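You operate a simulated robot arm through the tools that you are given. There is no shell and no other tool.

You are at the controls of a simulated two-armed robot. One attempt, no reset.

## Task
Brush amber tint over the white fill of the orange dish.
Fine: from the short jar, with the red brush; rinse it in the clear glass, stand it back and screw the lid back on.

It is judged by the outcome, as a careful person would: the job done as asked, and still so three seconds after it is handed in. It fails if anything else is knocked over, pushed out of place, dropped, spilled or broken. A push-on lid holds only when it is set on centred and level and pressed home; a screw cap is set on level and turned clockwise until tight.

## Robot
Two 7-joint arms with two-finger parallel grippers on one trunk that stands fixed in place. Base frame: the origin is at the foot of the trunk, x ahead of it, y to its left, z up; the work surface is at about z = 0.743. Units: m, degrees, N and s.
The left shoulder is at [0.071, 0.156, 1.13], the right one opposite. Each reaches about 1.231 m from its shoulder. Payload 3.91 kg a hand.
The tool frame of a hand sits at the grasp point between the pads (the TCP): z along the fingers, y along the line on which they close. The tips reach 0.03 m beyond it. The gripper opens to 0.11 m. The fingers are 0.02 m wide and 0.01 m thick; the gripper's body (0.048 by 0.112 m) begins 0.055 m behind the TCP.
Orientation is that of the tool frame in the base frame, as a unit quaternion [w, x, y, z]. With the fingers straight down and closing along the base's y, the tool's x points along the base's -x, its y along +y and its z along -z.

## Interface
- The arms move only by the tool move_arm. It takes "left_commands", "right_commands" or both (then of equal length, played together; a hand with none holds still); each is a list of rows, each a list of 7 numbers: the shift along the tool's x, y, z in units of 250 mm (1.0 is 250 mm), then the turn, a rotation vector about the tool's x, y, z in units of 90 degrees (1.0 is 90 degrees), then the closure, from 0 (fully open) to 1 (shut). In form: [[tx, ty, tz, ax, ay, az, claw], ...]. A call has 1 to 20 rows; each row is the pose to reach, as a shift and turn from the pose commanded when the call began, along the tool's axes at that moment. A call with a number of a shift or a turn outside -1 to 1 is refused whole. Each row takes 0.2 s and may step no farther than 0.05 m and 8.6 degrees from the row before; otherwise, or with a gripper value out of range, the whole call is refused. A pose out of reach is approached as far as the arm can. The call stops where the force on the tool passes 90 N (or 10 N more than at its start, if that is more) or the arm is blocked; 0.2 s more then pass. The fingers move at their own pace (about 0.108 m/s each) and stop on an object; they squeeze with about 22 N. The grip force told is the motor's: it shows also when the fingers shut on nothing. Time passes only in rows, and 0.2 s behind the last, so rows that repeat a pose let the fingers close. The reply holds the time, the measured pose of the TCP, the force on the tool along the base axes, the opening and the grip force, in the units named above and with some noise, with the torque about the TCP (base axes, N m) and any sound that the robot's microphone picked up.
- Cameras (640 x 400 px; columns grow to the right, rows downward): "scene" is now at [0.1259, 0.0484, 1.361]; the picture's right is [0.52, -0.85, -0.00], its down [-0.46, -0.28, -0.84] and it looks along [0.72, 0.44, -0.54] (base axes); focal length 326 px, centre (320, 200). "left" rides on the left gripper at [0.072, -0.017, -0.103] in its tool frame; the picture's right is [0.23, 0.97, 0.00], its down [-0.76, 0.18, -0.62] and it looks along [-0.61, 0.14, 0.78] (tool axes); focal length 222 px, centre (320, 200). "right" rides on the right gripper at [0.072, 0.017, -0.103] in its tool frame; the picture's right is [-0.23, 0.97, 0.00], its down [-0.76, -0.18, -0.62] and it looks along [-0.61, -0.14, 0.78] (tool axes); focal length 222 px, centre (320, 200). There is no depth. A picture from a camera that has moved, and an enlarged one, comes with that camera's place and axes in the base frame and with its lens.
- snapshot(camera): a new picture of that camera. The clock stands still meanwhile.
- slide_trunk(by): slides the trunk up (or, below 0, down) by that many m; the arms and the scene camera ride with it, the base frame stays. It gives what a move gives, with no picture.
- pan_tilt(pan, tilt): turns the head with the scene camera to pan (to the left, within 86 degrees either way) and tilt (down, from -29 to 69), counted from straight ahead of the robot. It gives what a move gives.
- enlarge(camera, box): a new picture of the part [left, top, right, bottom] of that camera's present view, enlarged. The clock stands still meanwhile.
- sign_off(): hands the job in; it is judged then, once.

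Places have to be worked out from the pictures, the camera data and where the tool is seen. Open the grippers and draw the arms clear of the work before you hand the job in, unless the task says otherwise.

The tools are called after "Call:" as a command line: name --argument value ..., lists and objects as JSON in quotes. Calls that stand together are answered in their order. move_arm: Moves the arms, as the interface text tells. Its arguments: {"type":"object","properties":{"left_commands":{"type":"array"},"right_commands":{"type":"array"}},"required":[]} The other tools are called the same way: slide_trunk (by) moves the trunk up or down; pan_tilt (pan, tilt) turns the head that bears the scene camera; snapshot (camera) takes a picture; enlarge (camera, box) takes an enlarged picture of a part of a camera's view; sign_off () hands the job in.

At the start:

```text
time: 0.0
left_tool_pos: [0.546, 0.5251, 1.1187]
left_tcp_rot: [0.0, 0.001, 1.0, 0.0]
left_contact_force: [-0.4, 0.0, 0.2]
left_torque: [-0.02, 0.0, 0.02]
left_width: 0.11
left_gripper_force: 0.1
right_tool_pos: [0.7383, 0.0413, 1.1929]
right_tcp_rot: [0.0, 0.0, 1.0, 0.0]
right_contact_force: [0.5, -0.4, 0.6]
right_torque: [-0.02, 0.0, 0.01]
right_width: 0.1101
right_gripper_force: 0.0
trunk travel left (down, up): [-0.575, 0.365]
head pan, tilt (commanded): [31.6, 32.3]
```

scene: 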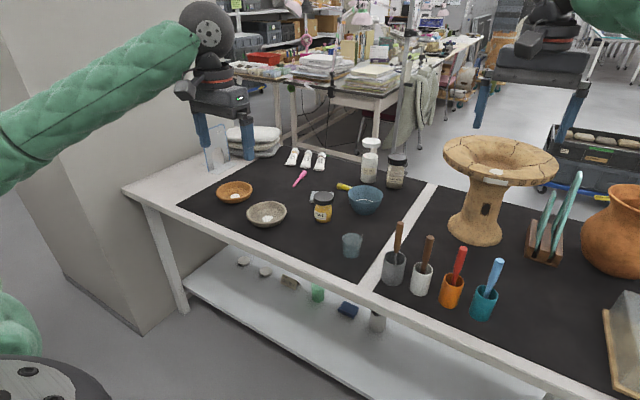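
right: 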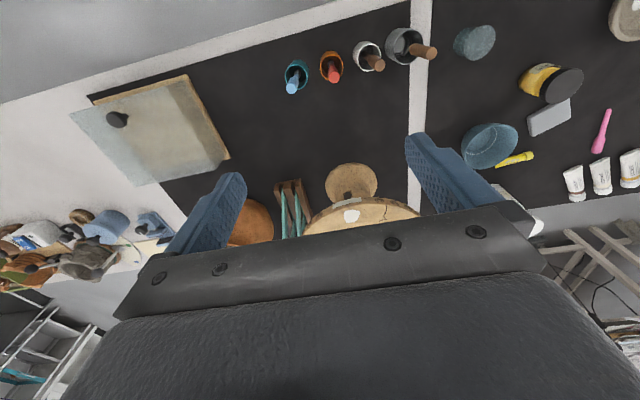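
left: 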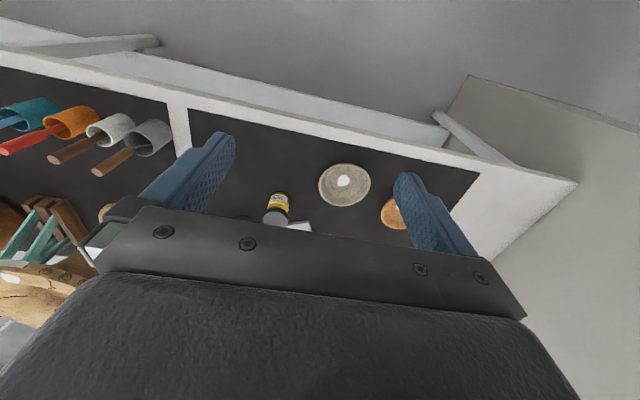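

I start by looking closer at the work area: the dishes, the jars and the brush holders.

Call:
enlarge --camera "scene" --box '[200, 140, 420, 278]'

Call:
enlarge --camera "scene" --box '[330, 210, 530, 335]'

Call:
enlarge --camera "left" --box '[200, 120, 480, 295]'

Call:
enlarge --camera "right" --box '[270, 10, 640, 240]'

```text
2.90 times, centred on (310, 209) of scene
camera zoom: at [0.1259, 0.0484, 1.361], right [0.52, -0.85, 0.0], down [-0.46, -0.28, -0.84], along [0.72, 0.44, -0.54], focal length 946 px, centre (349, 174)
```

zoom: 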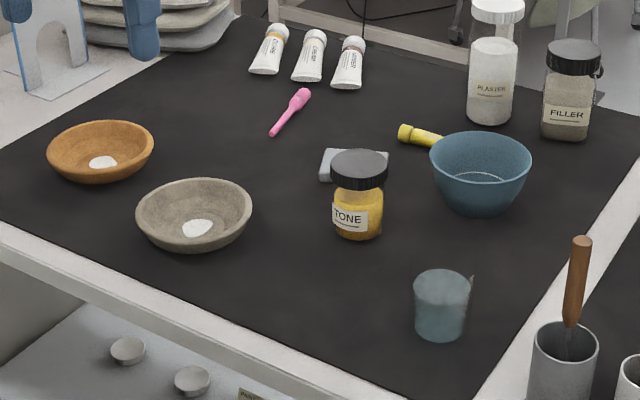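

```text
3.20 times, centred on (430, 272) of scene
camera zoom: at [0.1259, 0.0484, 1.361], right [0.52, -0.85, 0.0], down [-0.46, -0.28, -0.84], along [0.72, 0.44, -0.54], focal length 1044 px, centre (-32, -32)
```

zoom: 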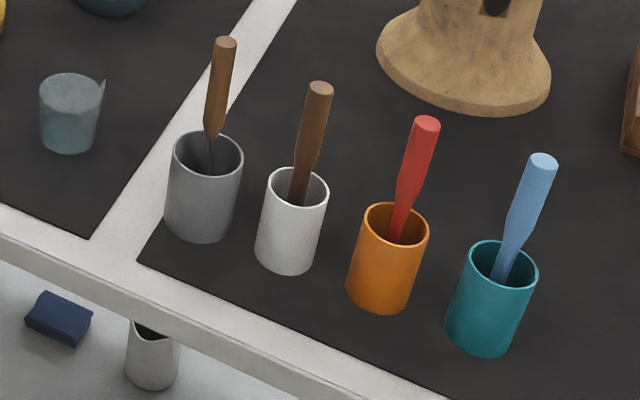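

```text
2.29 times, centred on (340, 208) of left
camera zoom: at [0.4729, 0.508, 1.2225], right [-0.23, 0.97, 0.0], down [0.76, 0.18, 0.62], along [0.61, 0.14, -0.78], focal length 508 px, centre (274, 183)
```

zoom: 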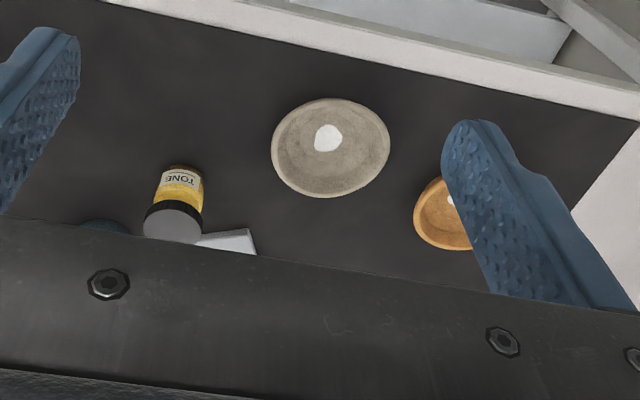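

```text
1.73 times, centred on (455, 125) of right
camera zoom: at [0.6661, 0.0604, 1.2959], right [0.23, 0.97, 0.0], down [0.76, -0.18, 0.62], along [0.61, -0.14, -0.78], focal length 384 px, centre (86, 330)
```

zoom: 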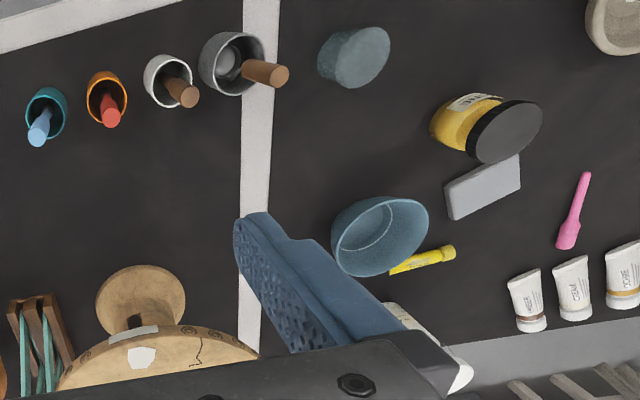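

The short "TONE" jar with a black screw lid, the orange dish and the red brush in the orange cup are all visible. I'll zoom in harder on each to measure it.

Call:
enlarge --camera "scene" --box '[295, 180, 359, 220]'

Call:
enlarge --camera "scene" --box '[330, 220, 394, 260]'

Call:
enlarge --camera "scene" --box '[410, 240, 506, 300]'

Call:
enlarge --camera "scene" --box '[208, 170, 272, 210]'

Call:
enlarge --camera "scene" --box '[410, 260, 506, 320]'

```text
10.00 times, centred on (327, 200) of scene
camera zoom: at [0.1259, 0.0484, 1.361], right [0.52, -0.85, 0.0], down [-0.46, -0.28, -0.84], along [0.72, 0.44, -0.54], focal length 3264 px, centre (250, 200)
```

zoom: 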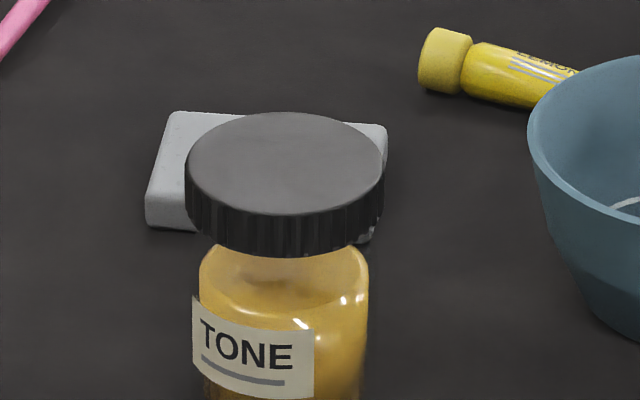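

```text
10.00 times, centred on (362, 240) of scene
camera zoom: at [0.1259, 0.0484, 1.361], right [0.52, -0.85, 0.0], down [-0.46, -0.28, -0.84], along [0.72, 0.44, -0.54], focal length 3264 px, centre (-100, -200)
```

zoom: 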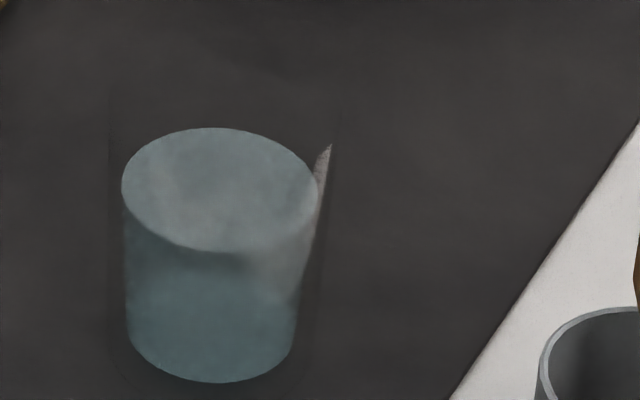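

```text
6.67 times, centred on (458, 270) of scene
camera zoom: at [0.1259, 0.0484, 1.361], right [0.52, -0.85, 0.0], down [-0.46, -0.28, -0.84], along [0.72, 0.44, -0.54], focal length 2176 px, centre (-600, -267)
```

zoom: 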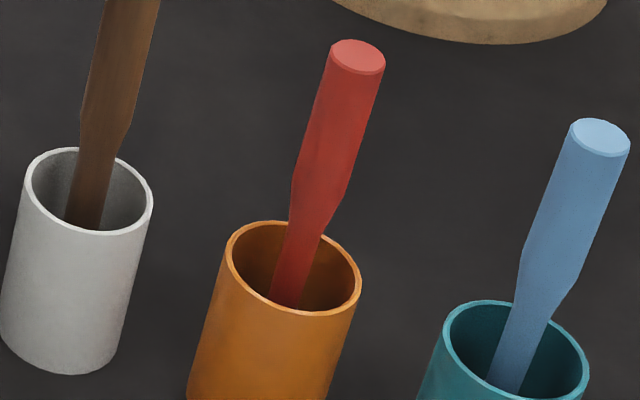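

```text
10.00 times, centred on (240, 190) of scene
camera zoom: at [0.1259, 0.0484, 1.361], right [0.52, -0.85, 0.0], down [-0.46, -0.28, -0.84], along [0.72, 0.44, -0.54], focal length 3264 px, centre (1120, 300)
```

zoom: 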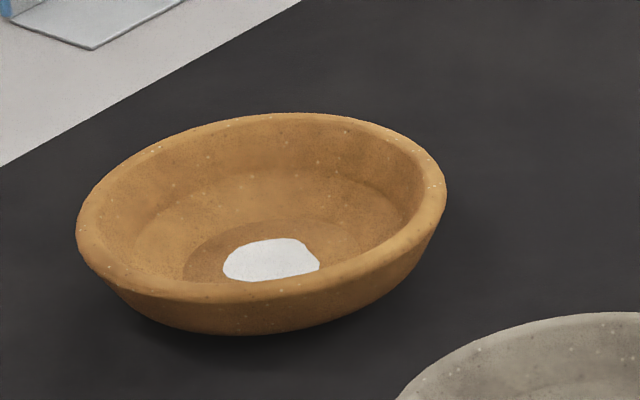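

```text
6.67 times, centred on (458, 290) of scene
camera zoom: at [0.1259, 0.0484, 1.361], right [0.52, -0.85, 0.0], down [-0.46, -0.28, -0.84], along [0.72, 0.44, -0.54], focal length 2176 px, centre (-600, -400)
```

zoom: 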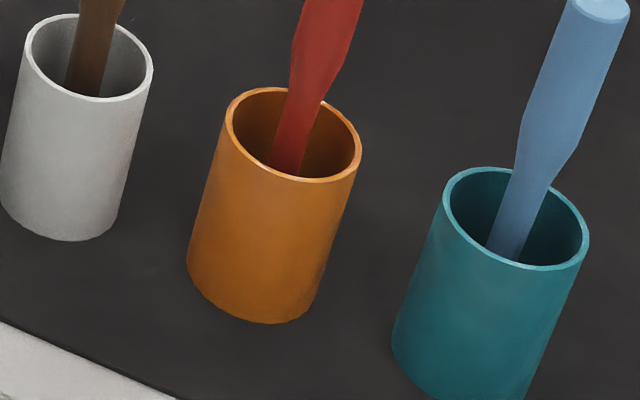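

Estimates from these views: the jar axis is near (0.876, 0.497) with its lid top at z≈0.822 and about 62 mm across. The orange cup is near (0.736, 0.064) with its rim at z≈0.81, and the brush top is at z≈0.905. The orange dish is near (0.80, 0.81). I'll move the left hand over toward the dish to check these from its camera.

Call:
move_arm --left_commands '[[-0.087, 0.125, 0.0345, 0, 0, 0, 0], [-0.174, 0.25, 0.069, 0, 0, 0, 0], [-0.261, 0.375, 0.1035, 0, 0, 0, 0], [-0.348, 0.5, 0.138, 0, 0, 0, 0], [-0.435, 0.625, 0.1725, 0, 0, 0, 0], [-0.522, 0.75, 0.207, 0, 0, 0, 0], [-0.609, 0.875, 0.2415, 0, 0, 0, 0], [-0.696, 1.0, 0.276, 0, 0, 0, 0]]'

Call:
snapshot --camera "left"

```text
time: 1.8
left_tool_pos: [0.7206, 0.7781, 1.0485]
left_tcp_rot: [-0.002, 0.0, 1.0, -0.001]
left_contact_force: [0.3, 0.4, -0.5]
left_torque: [-0.01, 0.01, 0.01]
left_width: 0.1102
left_gripper_force: 0.0
right_tool_pos: [0.7389, 0.0433, 1.1903]
right_tcp_rot: [-0.001, 0.0, 1.0, 0.001]
right_contact_force: [0.1, 0.9, 0.3]
right_torque: [0.0, 0.01, 0.0]
right_width: 0.1099
right_gripper_force: 0.1
trunk travel left (down, up): [-0.575, 0.365]
head pan, tilt (commanded): [31.6, 32.3]
```

```text
taken
camera left: at [0.6476, 0.7618, 1.152], right [-0.23, 0.97, 0.0], down [0.76, 0.18, 0.62], along [0.61, 0.14, -0.78], focal length 222 px, centre (320, 200)
```

left: 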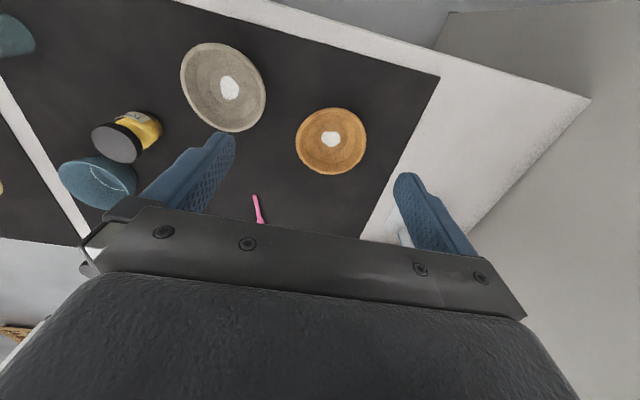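

Call:
enlarge --camera "left" --box '[280, 90, 384, 155]'

Call:
enlarge --camera "left" --box '[80, 90, 184, 155]'

Call:
enlarge --camera "right" --box '[280, 20, 488, 150]'

Call:
enlarge --camera "right" --box '[300, 40, 396, 100]'

```text
6.15 times, centred on (332, 122) of left
camera zoom: at [0.6476, 0.7618, 1.152], right [-0.23, 0.97, 0.0], down [0.76, 0.18, 0.62], along [0.61, 0.14, -0.78], focal length 1367 px, centre (246, 677)
```

zoom: 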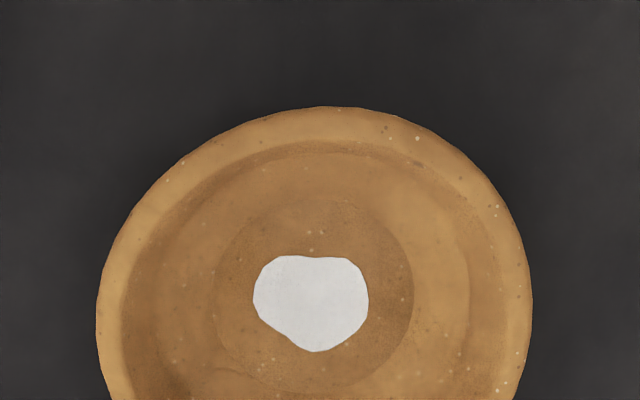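

```text
6.15 times, centred on (132, 122) of left
camera zoom: at [0.6476, 0.7618, 1.152], right [-0.23, 0.97, 0.0], down [0.76, 0.18, 0.62], along [0.61, 0.14, -0.78], focal length 1367 px, centre (1477, 677)
```

zoom: 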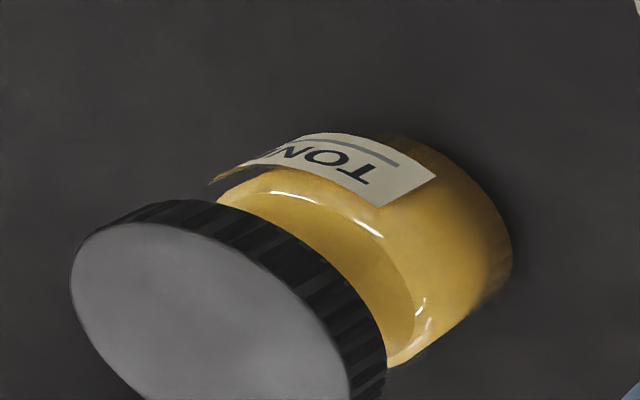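

```text
3.08 times, centred on (384, 85) of right
camera zoom: at [0.6673, 0.0613, 1.2951], right [0.23, 0.97, 0.0], down [0.76, -0.18, 0.62], along [0.61, -0.14, -0.78], focal length 684 px, centre (123, 554)
```

zoom: 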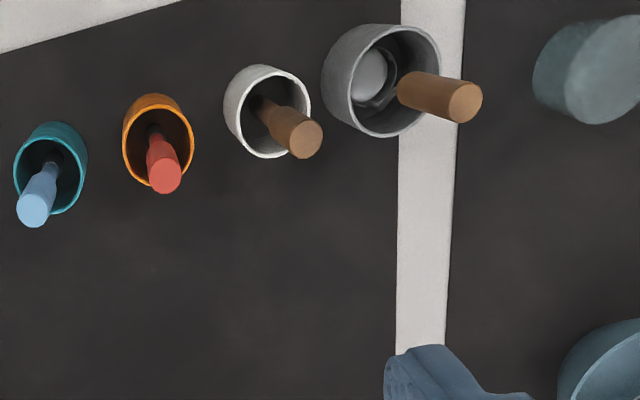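

```text
6.67 times, centred on (348, 70) of right
camera zoom: at [0.6673, 0.0613, 1.2951], right [0.23, 0.97, 0.0], down [0.76, -0.18, 0.62], along [0.61, -0.14, -0.78], focal length 1481 px, centre (133, 1067)
```

zoom: 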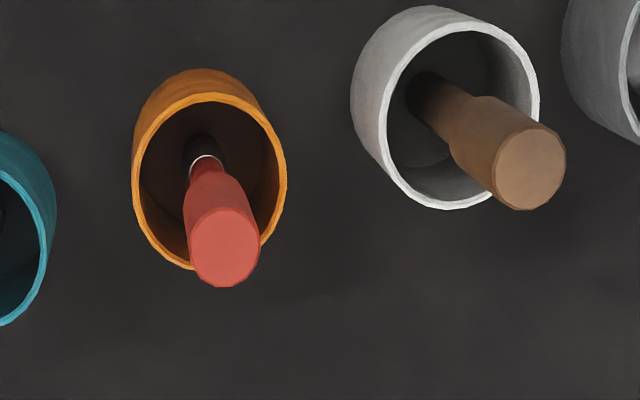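

The brush is bristles-down (black tip) and centred in the orange cup. The white patch is at about (0.811, 0.822, 0.753) and about 35 mm across. I'll check the present arm layout and the glass and jar before sending the right hand to hold the jar.

Call:
snapshot --camera "scene"

Call:
enlarge --camera "left" --box '[70, 90, 198, 170]'

Call:
enlarge --camera "right" --box '[430, 10, 526, 70]'

Call:
enlarge --camera "right" --box '[500, 50, 596, 110]'

```text
taken
camera scene: at [0.1271, 0.049, 1.3608], right [0.52, -0.85, 0.0], down [-0.46, -0.28, -0.84], along [0.72, 0.44, -0.54], focal length 326 px, centre (320, 200)
```

scene: 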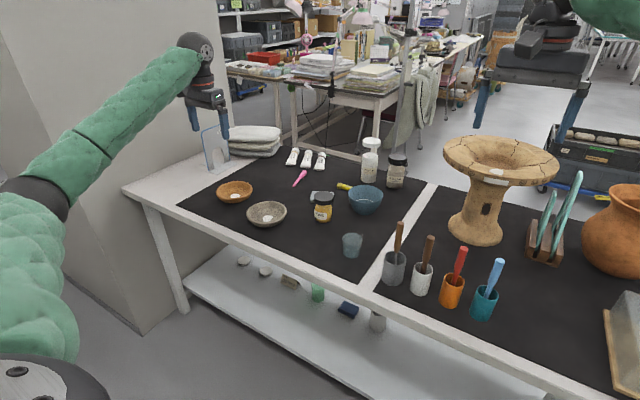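

```text
5.00 times, centred on (134, 130) of left
camera zoom: at [0.6476, 0.7618, 1.152], right [-0.23, 0.97, 0.0], down [0.76, 0.18, 0.62], along [0.61, 0.14, -0.78], focal length 1111 px, centre (1250, 550)
```

zoom: 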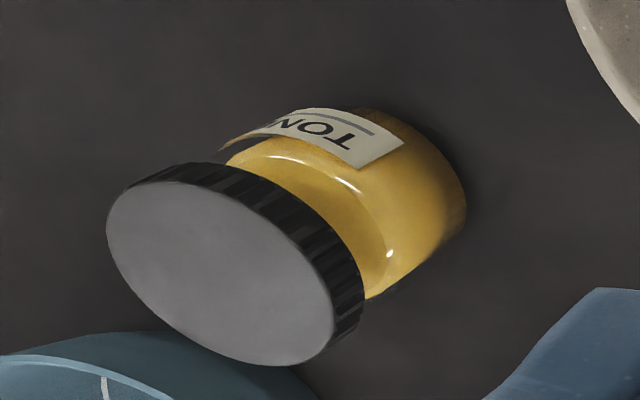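

```text
6.67 times, centred on (478, 40) of right
camera zoom: at [0.6673, 0.0613, 1.2951], right [0.23, 0.97, 0.0], down [0.76, -0.18, 0.62], along [0.61, -0.14, -0.78], focal length 1481 px, centre (-733, 1267)
```

zoom: 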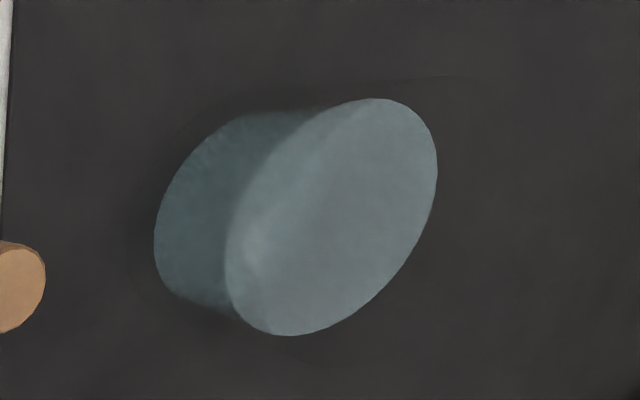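

```text
6.67 times, centred on (548, 80) of right
camera zoom: at [0.6673, 0.0613, 1.2951], right [0.23, 0.97, 0.0], down [0.76, -0.18, 0.62], along [0.61, -0.14, -0.78], focal length 1481 px, centre (-1200, 1000)
```

zoom: 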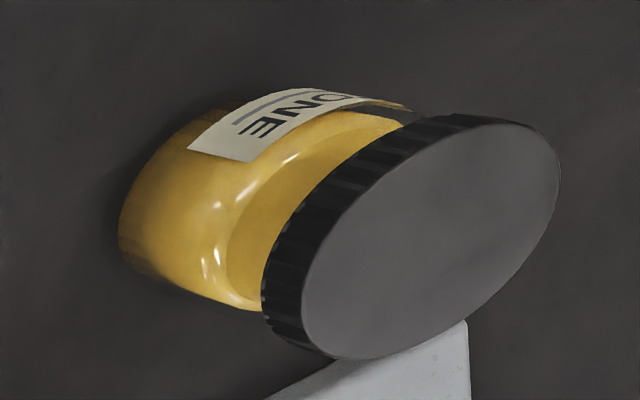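

Triangulating all three cameras puts the lid top at about (0.863, 0.4885, 0.833) and the water surface at about (0.763, 0.339, 0.796). I'll zoom in on the jar base and look for the faint rim of the glass.

Call:
enlarge --camera "scene" --box '[307, 192, 339, 232]'

Call:
enlarge --camera "scene" --box '[332, 222, 372, 262]'

Call:
enlarge --camera "scene" --box '[430, 250, 480, 310]'

Call:
enlarge --camera "right" --box '[450, 10, 514, 50]'

```text
10.00 times, centred on (323, 212) of scene
camera zoom: at [0.1271, 0.049, 1.3608], right [0.52, -0.85, 0.0], down [-0.46, -0.28, -0.84], along [0.72, 0.44, -0.54], focal length 3264 px, centre (290, 80)
```

zoom: 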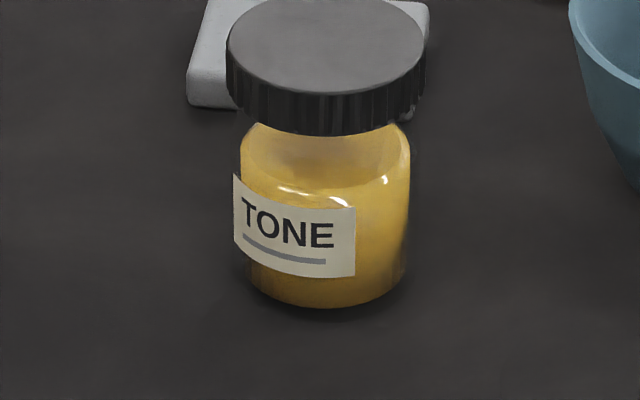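

```text
10.00 times, centred on (352, 242) of scene
camera zoom: at [0.1271, 0.049, 1.3608], right [0.52, -0.85, 0.0], down [-0.46, -0.28, -0.84], along [0.72, 0.44, -0.54], focal length 3264 px, centre (0, -220)
```

zoom: 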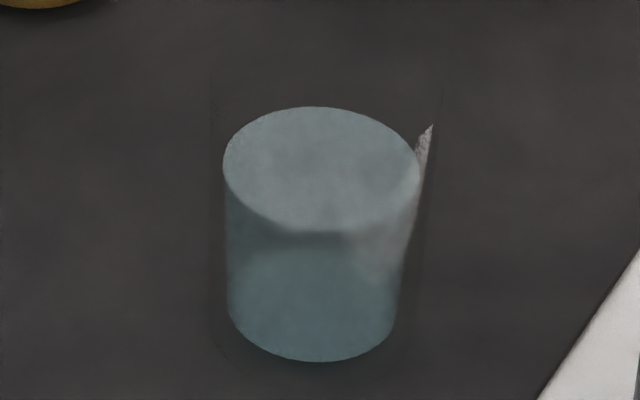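

```text
6.67 times, centred on (455, 280) of scene
camera zoom: at [0.1271, 0.049, 1.3608], right [0.52, -0.85, 0.0], down [-0.46, -0.28, -0.84], along [0.72, 0.44, -0.54], focal length 2176 px, centre (-580, -333)
```

zoom: 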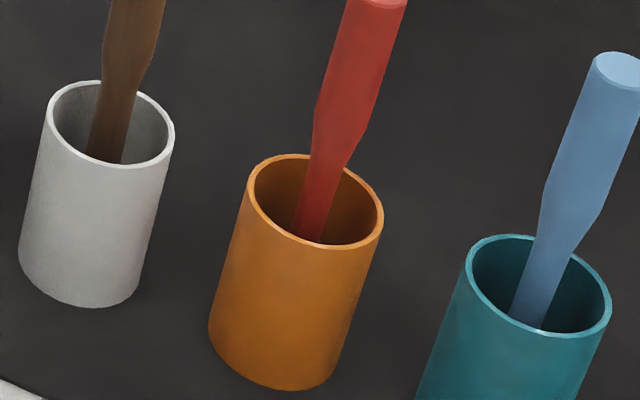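

```text
10.00 times, centred on (482, 30) of right
camera zoom: at [0.6673, 0.0613, 1.2951], right [0.23, 0.97, 0.0], down [0.76, -0.18, 0.62], along [0.61, -0.14, -0.78], focal length 2221 px, centre (-1300, 1900)
```

zoom: 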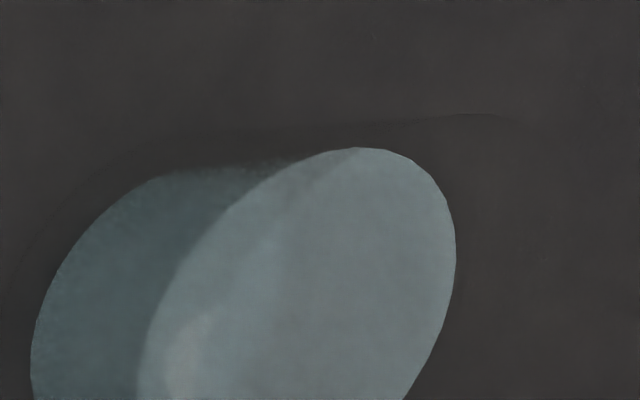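

The jar body is about 57 mm wide, the lid skirt sits at z≈0.818–0.833, and the glass rim is near z≈0.835. The plan is for the right hand to hold the jar body from the robot side, fingers 35° below horizontal, while the left hand turns the lid. First I swing the right hand over, pitching it forward.

Call:
move_arm --right_commands '[[0.0595, 0.125, 0.075, 0, -0.0764, 0, 0.2], [0.119, 0.25, 0.15, 0, -0.1528, 0, 0.2], [0.1785, 0.375, 0.225, 0, -0.2292, 0, 0.2], [0.238, 0.5, 0.3, 0, -0.3056, 0, 0.2], [0.2975, 0.625, 0.375, 0, -0.382, 0, 0.2], [0.357, 0.75, 0.45, 0, -0.4583, 0, 0.2], [0.4165, 0.875, 0.525, 0, -0.5347, 0, 0.2], [0.476, 1.0, 0.6, 0, -0.6111, 0, 0.2]]'

Call:
snapshot --camera "scene"

```text
time: 3.6
left_tool_pos: [0.72, 0.7791, 1.0476]
left_tcp_rot: [-0.001, 0.0, 1.0, 0.0]
left_contact_force: [-0.6, 0.5, 0.0]
left_torque: [0.02, -0.01, -0.03]
left_width: 0.1097
left_gripper_force: 0.0
right_tool_pos: [0.6195, 0.2925, 1.0424]
right_tcp_rot: [0.462, 0.0, 0.887, -0.001]
right_contact_force: [-0.7, -0.5, 0.2]
right_torque: [-0.03, 0.03, 0.01]
right_width: 0.0879
right_gripper_force: 0.1
trunk travel left (down, up): [-0.575, 0.365]
head pan, tilt (commanded): [31.6, 32.3]
```

```text
taken
camera scene: at [0.1254, 0.0505, 1.3609], right [0.52, -0.85, 0.0], down [-0.46, -0.28, -0.84], along [0.72, 0.44, -0.54], focal length 326 px, centre (320, 200)
```

scene: 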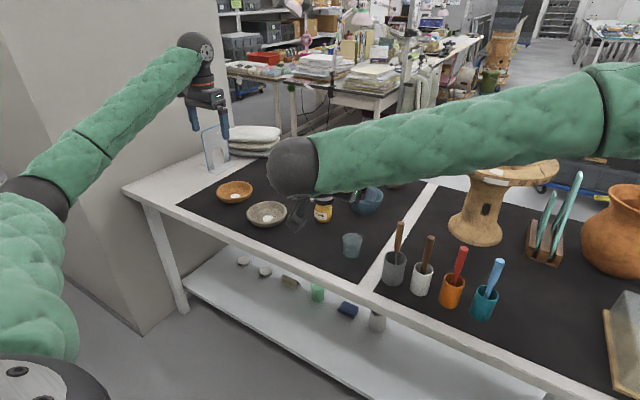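

The right arm clears everything and its elbow is out to the right. Next I yaw it 10° left and bring it to a staging point in front of the jar, away from the glass.

Call:
move_arm --right_commands '[[0.0511, 0.1256, 0.0554, -0.0182, 0, -0.0127, 0.2], [0.1022, 0.2512, 0.1107, -0.0364, 0, -0.0255, 0.2], [0.1534, 0.3768, 0.1661, -0.0546, 0, -0.0382, 0.2], [0.2045, 0.5024, 0.2214, -0.0728, 0, -0.051, 0.2], [0.2556, 0.628, 0.2768, -0.091, 0, -0.0637, 0.2]]'

Call:
snapshot --camera "right"

Call:
snapshot --camera "scene"

Call:
snapshot --camera "left"

```text
time: 4.8
left_tool_pos: [0.7208, 0.7781, 1.047]
left_tcp_rot: [0.0, -0.001, 1.0, 0.0]
left_contact_force: [0.7, -0.5, -0.3]
left_torque: [-0.06, -0.02, 0.04]
left_width: 0.1104
left_gripper_force: 0.1
right_tool_pos: [0.6377, 0.4504, 0.9495]
right_tcp_rot: [0.461, -0.077, 0.883, 0.04]
right_contact_force: [-0.2, 0.3, 0.6]
right_torque: [0.0, 0.01, 0.0]
right_width: 0.0881
right_gripper_force: 0.0
trunk travel left (down, up): [-0.575, 0.365]
head pan, tilt (commanded): [31.6, 32.3]
```

```text
taken
camera right: at [0.5121, 0.4466, 0.9509], right [-0.04, 0.98, 0.18], down [-0.04, -0.19, 0.98], along [1.0, 0.03, 0.05], focal length 222 px, centre (320, 200)
```

right: 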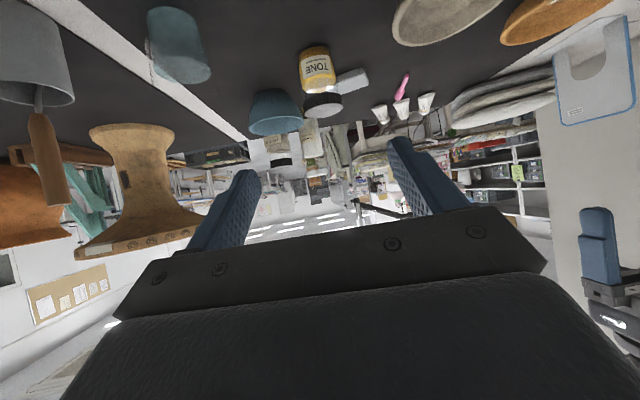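

```text
taken
camera scene: at [0.1259, 0.0495, 1.3609], right [0.52, -0.85, 0.0], down [-0.46, -0.28, -0.84], along [0.72, 0.44, -0.54], focal length 326 px, centre (320, 200)
```

scene: 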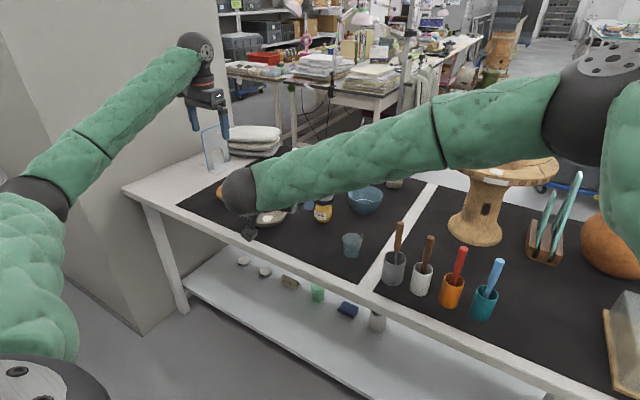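

```text
taken
camera left: at [0.6471, 0.7613, 1.1523], right [-0.23, 0.97, 0.0], down [0.76, 0.18, 0.62], along [0.61, 0.14, -0.78], focal length 222 px, centre (320, 200)
```

left: 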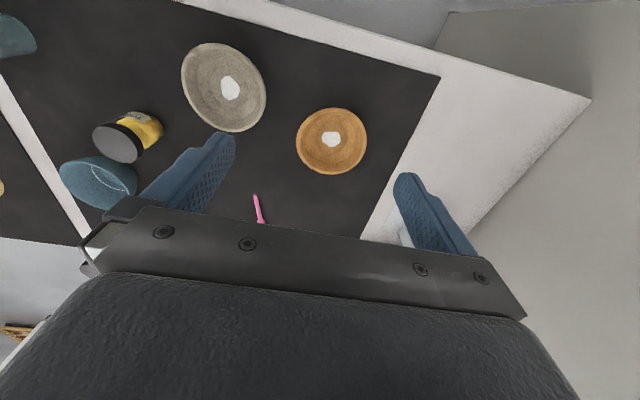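

The right hand is staged and the jar is in its view between the fingers. I'll zoom in there to refine the jar's lateral position before going in.

Call:
enlarge --camera "right" --box '[272, 30, 368, 130]'

Call:
enlarge --camera "left" --box '[70, 90, 198, 170]'

```text
4.00 times, centred on (320, 80) of right
camera zoom: at [0.5121, 0.4466, 0.9509], right [-0.04, 0.98, 0.18], down [-0.04, -0.19, 0.98], along [1.0, 0.03, 0.05], focal length 888 px, centre (320, 680)
```

zoom: 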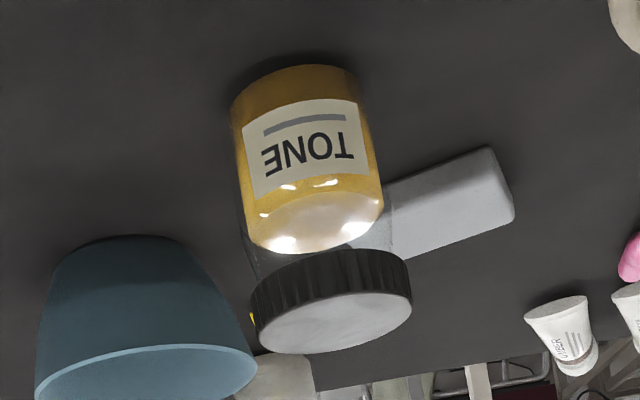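

```text
5.00 times, centred on (134, 130) of left
camera zoom: at [0.6471, 0.7613, 1.1523], right [-0.23, 0.97, 0.0], down [0.76, 0.18, 0.62], along [0.61, 0.14, -0.78], focal length 1111 px, centre (1250, 550)
```

zoom: 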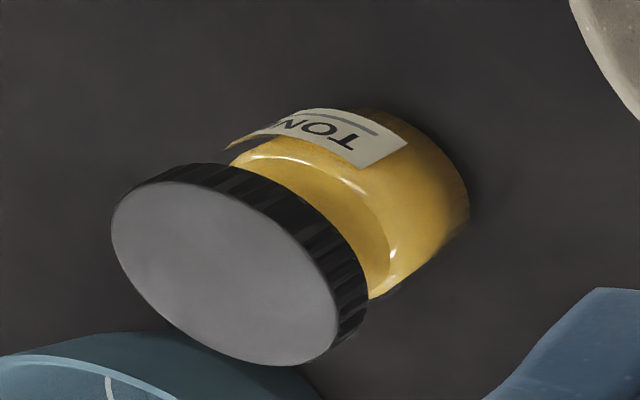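

The right camera agrees: lid centre (0.863, 0.489, 0.833). I'll slide forward along the fingers, stopping halfway to check.

Call:
move_arm --right_commands '[[0.0162, -0.0014, 0.14, 0, 0, 0, 0.2], [0.0324, -0.0028, 0.28, 0, 0, 0, 0.2], [0.0486, -0.0042, 0.42, 0, 0, 0, 0.2], [0.0648, -0.0056, 0.56, 0, 0, 0, 0.2]]'

Call:
snapshot --camera "right"

Call:
snapshot --camera "left"

```text
time: 5.8
left_tool_pos: [0.7203, 0.7773, 1.0482]
left_tcp_rot: [-0.001, 0.0, 1.0, -0.001]
left_contact_force: [0.7, 0.6, 0.4]
left_torque: [0.0, 0.04, -0.02]
left_width: 0.11
left_gripper_force: 0.0
right_tool_pos: [0.7423, 0.4652, 0.8561]
right_tcp_rot: [0.461, -0.076, 0.883, 0.039]
right_contact_force: [0.1, -0.3, 0.0]
right_torque: [0.01, 0.0, 0.05]
right_width: 0.0879
right_gripper_force: 0.1
trunk travel left (down, up): [-0.575, 0.365]
head pan, tilt (commanded): [31.6, 32.3]
```

```text
taken
camera right: at [0.6166, 0.4623, 0.8572], right [-0.04, 0.98, 0.19], down [-0.04, -0.19, 0.98], along [1.0, 0.03, 0.05], focal length 222 px, centre (320, 200)
```

right: 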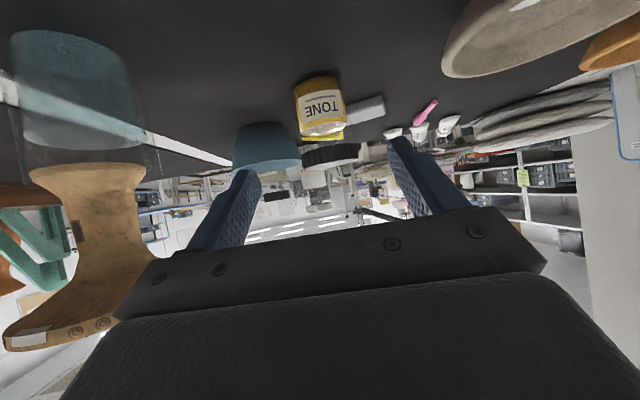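

```text
taken
camera left: at [0.6474, 0.7612, 1.1522], right [-0.23, 0.97, 0.0], down [0.76, 0.18, 0.62], along [0.61, 0.14, -0.78], focal length 222 px, centre (320, 200)
```

left: 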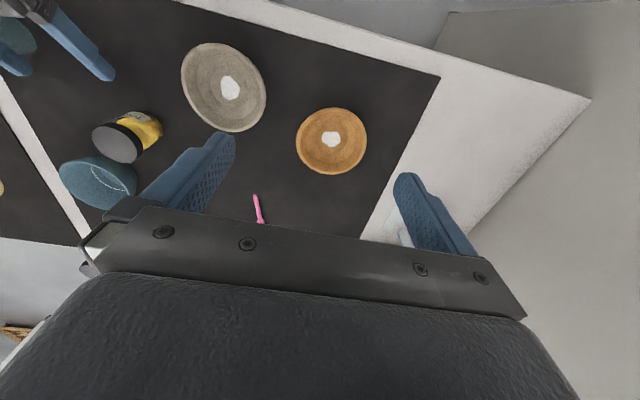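

Alignment looks right: the jar sits centred between the right fingers. I go the last 132 mm in, still open.

Call:
move_arm --right_commands '[[0, 0.002, 0.132, 0, 0, 0, 0.2], [0, 0.004, 0.264, 0, 0, 0, 0.2], [0, 0.006, 0.396, 0, 0, 0, 0.2], [0, 0.008, 0.528, 0, 0, 0, 0.2]]'

Call:
snapshot --camera "right"

Call:
snapshot --camera "left"

Call:
snapshot --camera "scene"

```text
time: 6.8
left_tool_pos: [0.7211, 0.778, 1.0477]
left_tcp_rot: [0.0, 0.0, 1.0, 0.0]
left_contact_force: [0.0, 0.3, -0.4]
left_torque: [-0.01, 0.01, -0.02]
left_width: 0.1099
left_gripper_force: 0.0
right_tool_pos: [0.8508, 0.4864, 0.7802]
right_tcp_rot: [0.459, -0.078, 0.884, 0.04]
right_contact_force: [-1.2, -0.1, 0.0]
right_torque: [0.01, 0.01, -0.03]
right_width: 0.088
right_gripper_force: 0.0
trunk travel left (down, up): [-0.575, 0.365]
head pan, tilt (commanded): [31.6, 32.3]
```

```text
taken
camera right: at [0.7235, 0.4828, 0.7808], right [-0.04, 0.98, 0.18], down [-0.04, -0.19, 0.98], along [1.0, 0.03, 0.05], focal length 222 px, centre (320, 200)
```

right: 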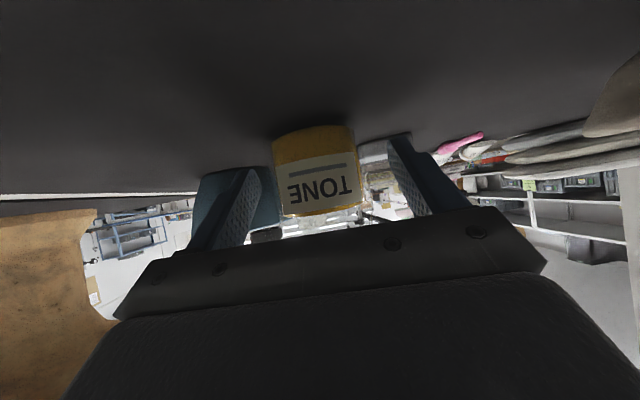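

```text
taken
camera left: at [0.6478, 0.7611, 1.1521], right [-0.23, 0.97, 0.0], down [0.76, 0.18, 0.62], along [0.61, 0.14, -0.78], focal length 222 px, centre (320, 200)
```

left: 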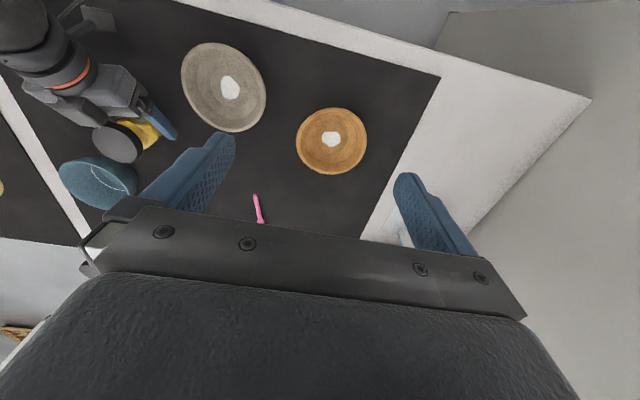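

```text
taken
camera scene: at [0.127, 0.0491, 1.3609], right [0.52, -0.85, 0.0], down [-0.46, -0.28, -0.84], along [0.72, 0.44, -0.54], focal length 326 px, centre (320, 200)
```

scene: 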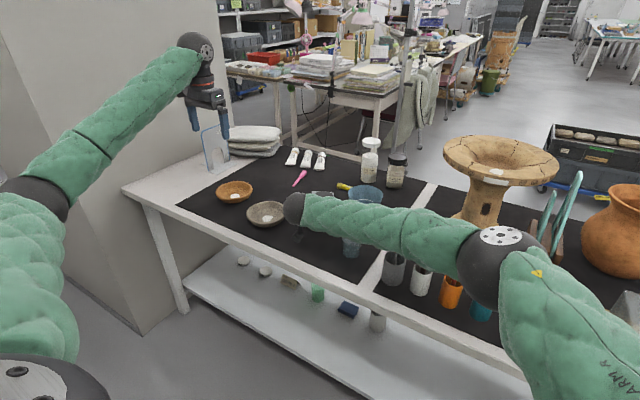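

The jar is centred between the right fingers and nothing has touched. I close the right hand on the jar body.

Call:
move_arm --right_commands '[[0, 0, 0, 0, 0, 0, 0.35], [0, 0, 0, 0, 0, 0, 0.45], [0, 0, 0, 0, 0, 0, 0.55], [0, 0, 0, 0, 0, 0, 1.0], [0, 0, 0, 0, 0, 0, 1.0]]'

Call:
enlarge --camera "left" --box '[40, 50, 232, 170]'

Call:
snapshot --camera "right"

```text
time: 8.0
left_tool_pos: [0.7205, 0.778, 1.049]
left_tcp_rot: [0.0, -0.001, 1.0, 0.0]
left_contact_force: [-0.4, 0.0, 0.1]
left_torque: [0.02, 0.01, 0.02]
left_width: 0.11
left_gripper_force: 0.0
right_tool_pos: [0.8495, 0.4865, 0.7796]
right_tcp_rot: [0.46, -0.077, 0.884, 0.041]
right_contact_force: [0.2, -0.6, -0.6]
right_torque: [0.02, -0.01, -0.07]
right_width: 0.0625
right_gripper_force: 22.4
trunk travel left (down, up): [-0.575, 0.365]
head pan, tilt (commanded): [31.6, 32.3]
```

```text
3.33 times, centred on (136, 110) of left
camera zoom: at [0.647, 0.7609, 1.1527], right [-0.23, 0.97, 0.0], down [0.76, 0.18, 0.62], along [0.61, 0.14, -0.78], focal length 740 px, centre (933, 500)
```

zoom: 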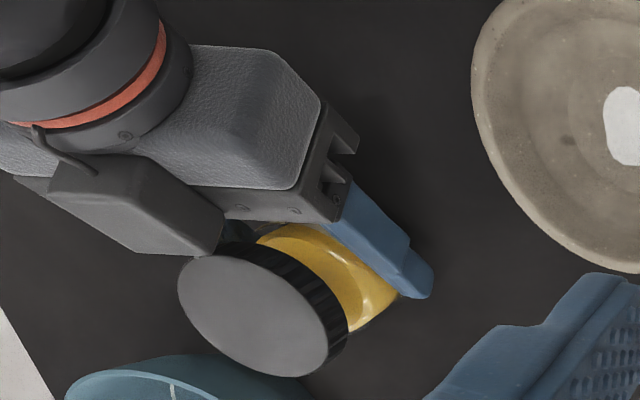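

```text
taken
camera right: at [0.7226, 0.4829, 0.7817], right [-0.04, 0.98, 0.19], down [-0.04, -0.19, 0.98], along [1.0, 0.03, 0.05], focal length 222 px, centre (320, 200)
```

right: 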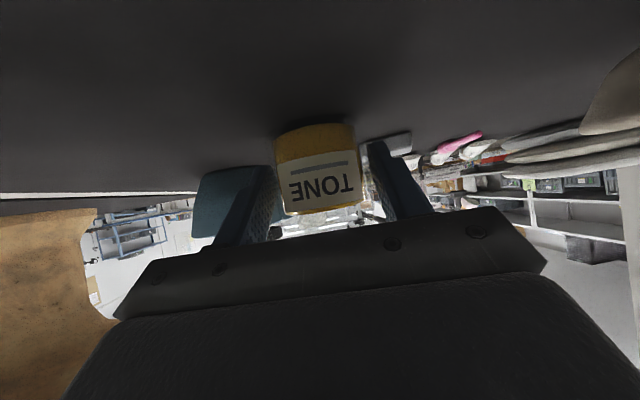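

The right hand holds the jar body at 62.5 mm width with 22 N. I want to see how close its upper parts come to the lid, since the left fingers must turn around it.

Call:
enlarge --camera "left" --box '[70, 80, 182, 150]'

Call:
enlarge --camera "scene" --box '[270, 180, 366, 240]'

```text
5.71 times, centred on (126, 115) of left
camera zoom: at [0.647, 0.7609, 1.1527], right [-0.23, 0.97, 0.0], down [0.76, 0.18, 0.62], along [0.61, 0.14, -0.78], focal length 1269 px, centre (1429, 686)
```

zoom: 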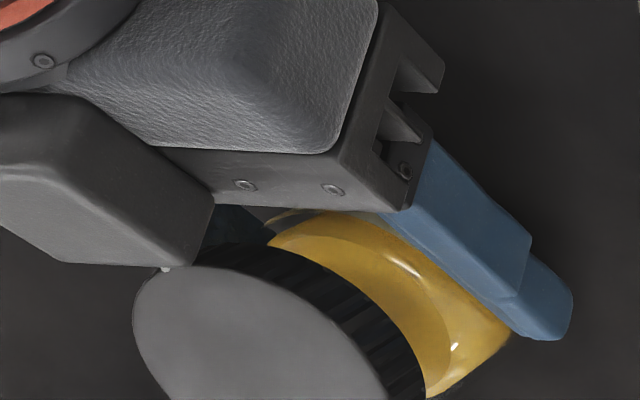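

```text
6.67 times, centred on (318, 210) of scene
camera zoom: at [0.1261, 0.0488, 1.3609], right [0.52, -0.85, 0.0], down [-0.46, -0.28, -0.84], along [0.72, 0.44, -0.54], focal length 2176 px, centre (333, 133)
```

zoom: 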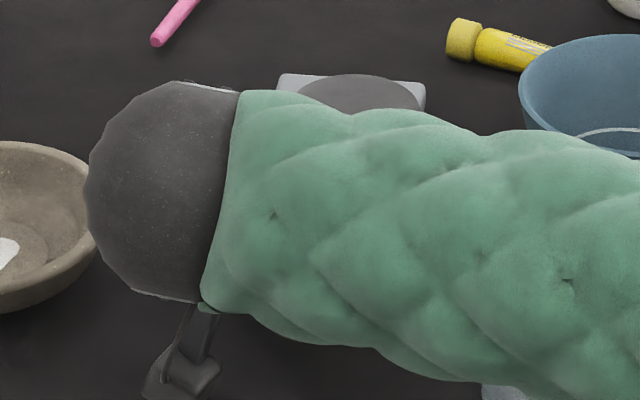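

The right hand has a bulge on its upper side, but with the left fingers kept within about ±35° of perpendicular to it there is room. I bring the left hand across at height, yawed −25°, with a 75 mm opening.

Call:
move_arm --left_commands '[[-0.0817, -0.1667, 0, 0, 0, 0.0463, 0.318], [-0.1633, -0.3333, 0, 0, 0, 0.0926, 0.318], [-0.245, -0.5, 0, 0, 0, 0.1389, 0.318], [-0.3267, -0.6667, 0, 0, 0, 0.1852, 0.318], [-0.4083, -0.8333, 0, 0, 0, 0.2315, 0.318], [-0.49, -1.0, 0, 0, 0, 0.2778, 0.318]]'

Call:
snapshot --camera "left"

Call:
snapshot --camera "scene"

```text
time: 9.4
left_tool_pos: [0.8445, 0.5229, 1.0474]
left_tcp_rot: [0.0, 0.217, 0.976, 0.0]
left_contact_force: [0.0, -0.2, 0.5]
left_torque: [-0.04, 0.04, 0.03]
left_width: 0.075
left_gripper_force: 0.1
right_tool_pos: [0.8489, 0.4857, 0.782]
right_tcp_rot: [0.459, -0.078, 0.884, 0.042]
right_contact_force: [-1.3, -0.1, 0.5]
right_torque: [-0.01, 0.04, -0.01]
right_width: 0.0624
right_gripper_force: 21.8
trunk travel left (down, up): [-0.575, 0.365]
head pan, tilt (commanded): [31.6, 32.3]
```

```text
taken
camera left: at [0.7707, 0.5389, 1.152], right [0.2, 0.98, 0.0], down [0.77, -0.16, 0.62], along [0.61, -0.13, -0.78], focal length 222 px, centre (320, 200)
```

left: 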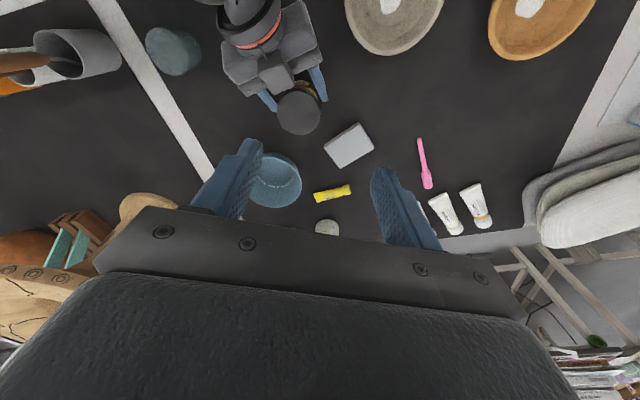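

```text
taken
camera scene: at [0.1268, 0.0477, 1.3609], right [0.52, -0.85, 0.0], down [-0.46, -0.28, -0.84], along [0.72, 0.44, -0.54], focal length 326 px, centre (320, 200)
```

scene: 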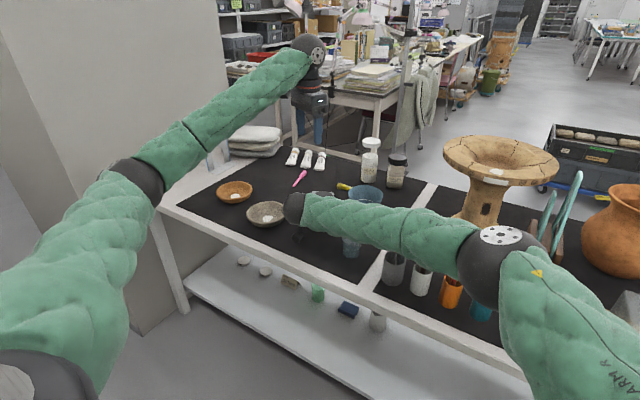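

The arms stay well apart. I zoom in on the lid from the left hand's camera to get its position relative to the hand.

Call:
enlarge --camera "left" --box '[220, 40, 380, 140]'

```text
4.00 times, centred on (300, 90) of left
camera zoom: at [0.7707, 0.5389, 1.152], right [0.2, 0.98, 0.0], down [0.77, -0.16, 0.62], along [0.61, -0.13, -0.78], focal length 888 px, centre (400, 640)
```

zoom: 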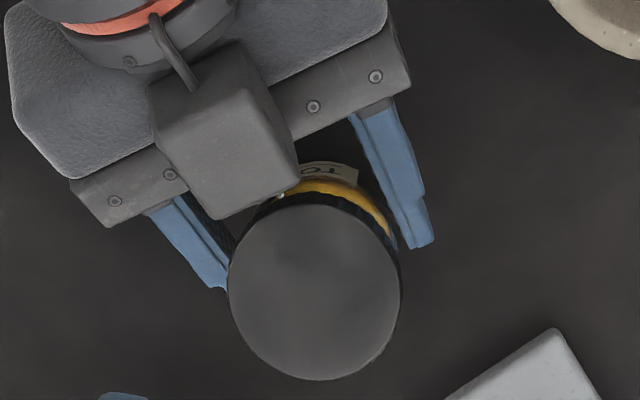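

The lid centre is confirmed at (0.8625, 0.489), and the box on the right hand has its front edge about 37 mm from the lid axis at z≈0.853. I centre the left hand over the lid and come down to just above it.

Call:
move_arm --left_commands '[[-0.0306, -0.0231, 0.1, 0, 0, 0, 0.318], [-0.0612, -0.0462, 0.25, 0, 0, 0, 0.318], [-0.0918, -0.0693, 0.4, 0, 0, 0, 0.318], [-0.1224, -0.0924, 0.5, 0, 0, 0, 0.318], [-0.1224, -0.0924, 0.59, 0, 0, 0, 0.318]]'

Call:
snapshot --camera "left"

Call:
snapshot --camera "scene"

```text
time: 10.6
left_tool_pos: [0.8614, 0.491, 0.899]
left_tcp_rot: [0.0, 0.216, 0.976, -0.001]
left_contact_force: [0.3, -0.7, 0.1]
left_torque: [0.02, -0.01, 0.01]
left_width: 0.0749
left_gripper_force: 0.1
right_tool_pos: [0.85, 0.4857, 0.7809]
right_tcp_rot: [0.459, -0.078, 0.884, 0.04]
right_contact_force: [0.3, -0.2, 0.3]
right_torque: [-0.03, 0.06, -0.01]
right_width: 0.0622
right_gripper_force: 21.9
trunk travel left (down, up): [-0.575, 0.365]
head pan, tilt (commanded): [31.6, 32.3]
```

```text
taken
camera left: at [0.7876, 0.5064, 1.0036], right [0.2, 0.98, 0.0], down [0.77, -0.16, 0.62], along [0.61, -0.13, -0.78], focal length 222 px, centre (320, 200)
```

left: 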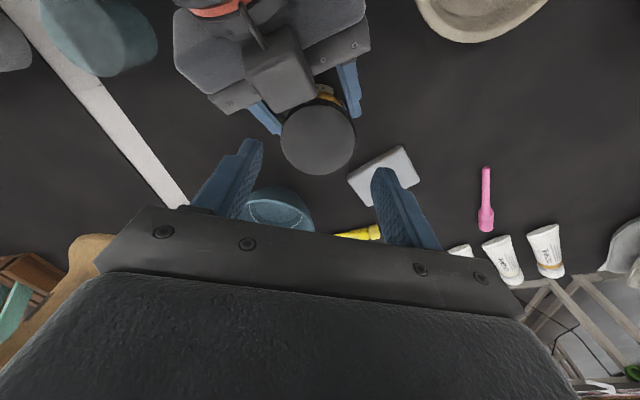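

```text
taken
camera scene: at [0.1263, 0.0489, 1.3609], right [0.52, -0.85, 0.0], down [-0.46, -0.28, -0.84], along [0.72, 0.44, -0.54], focal length 326 px, centre (320, 200)
```

scene: 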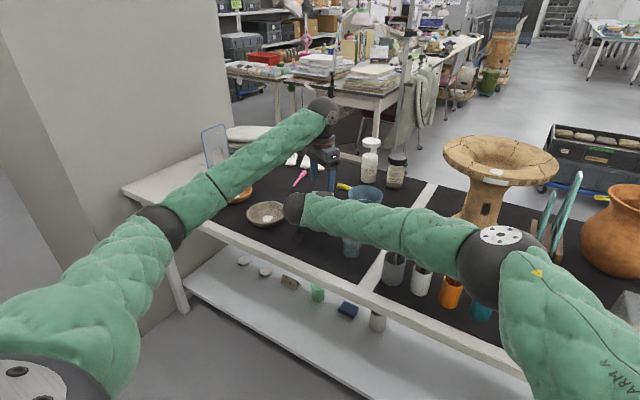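

The lid lies directly under the left hand (about 1 mm off). I come down so the tips cover the lid skirt and then close on it.

Call:
move_arm --left_commands '[[-0.003, -0.002, 0.1, 0, 0, 0, 0.318], [-0.006, -0.004, 0.16, 0, 0, 0, 0.318], [-0.006, -0.004, 0.196, 0, 0, 0, 0.318]]'

Call:
snapshot --camera "left"

```text
time: 11.4
left_tool_pos: [0.8624, 0.4884, 0.8515]
left_tcp_rot: [0.0, 0.216, 0.976, -0.001]
left_contact_force: [0.1, 0.1, 1.0]
left_torque: [0.01, -0.02, -0.01]
left_width: 0.0751
left_gripper_force: 0.1
right_tool_pos: [0.8498, 0.4861, 0.78]
right_tcp_rot: [0.459, -0.078, 0.884, 0.04]
right_contact_force: [0.4, 0.2, 0.4]
right_torque: [0.02, 0.03, 0.0]
right_width: 0.0623
right_gripper_force: 22.1
trunk travel left (down, up): [-0.575, 0.365]
head pan, tilt (commanded): [31.6, 32.3]
```

```text
taken
camera left: at [0.7883, 0.5043, 0.9556], right [0.21, 0.98, 0.0], down [0.77, -0.16, 0.62], along [0.61, -0.13, -0.78], focal length 222 px, centre (320, 200)
```

left: 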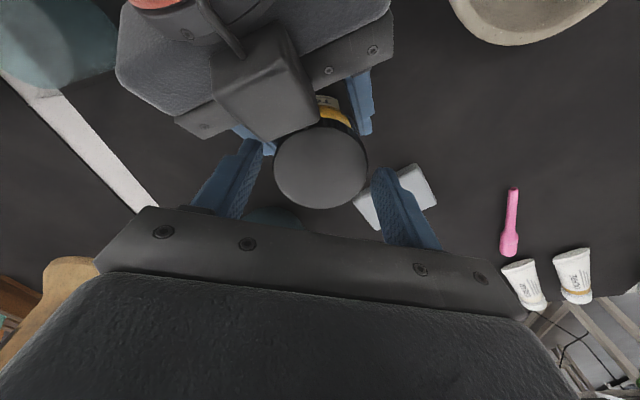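

The lid is centred between the left fingers with no contact yet. I close on the lid.

Call:
move_arm --left_commands '[[0, 0, 0, 0, 0, 0, 0.38], [0, 0, 0, 0, 0, 0, 0.45], [0, 0, 0, 0, 0, 0, 1.0], [0, 0, 0, 0, 0, 0, 1.0]]'

Call:
enlarge --camera "left" --box '[200, 90, 440, 240]'

```text
time: 12.4
left_tool_pos: [0.8614, 0.4889, 0.8513]
left_tcp_rot: [0.0, 0.217, 0.976, -0.001]
left_contact_force: [3.2, 3.5, -0.9]
left_torque: [0.06, -0.07, 0.08]
left_width: 0.0594
left_gripper_force: 22.2
right_tool_pos: [0.8501, 0.4856, 0.7803]
right_tcp_rot: [0.459, -0.077, 0.884, 0.04]
right_contact_force: [-3.6, -2.8, -0.8]
right_torque: [0.14, -0.11, -0.07]
right_width: 0.0624
right_gripper_force: 22.0
trunk travel left (down, up): [-0.575, 0.365]
head pan, tilt (commanded): [31.6, 32.3]
```

```text
2.67 times, centred on (320, 165) of left
camera zoom: at [0.7883, 0.5045, 0.9561], right [0.2, 0.98, 0.0], down [0.77, -0.16, 0.62], along [0.61, -0.13, -0.78], focal length 592 px, centre (320, 293)
```

zoom: 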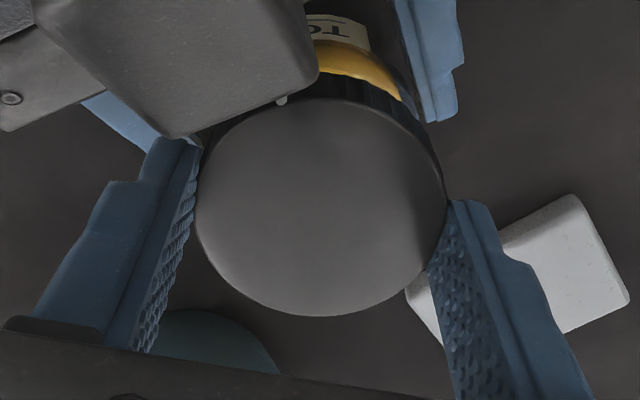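

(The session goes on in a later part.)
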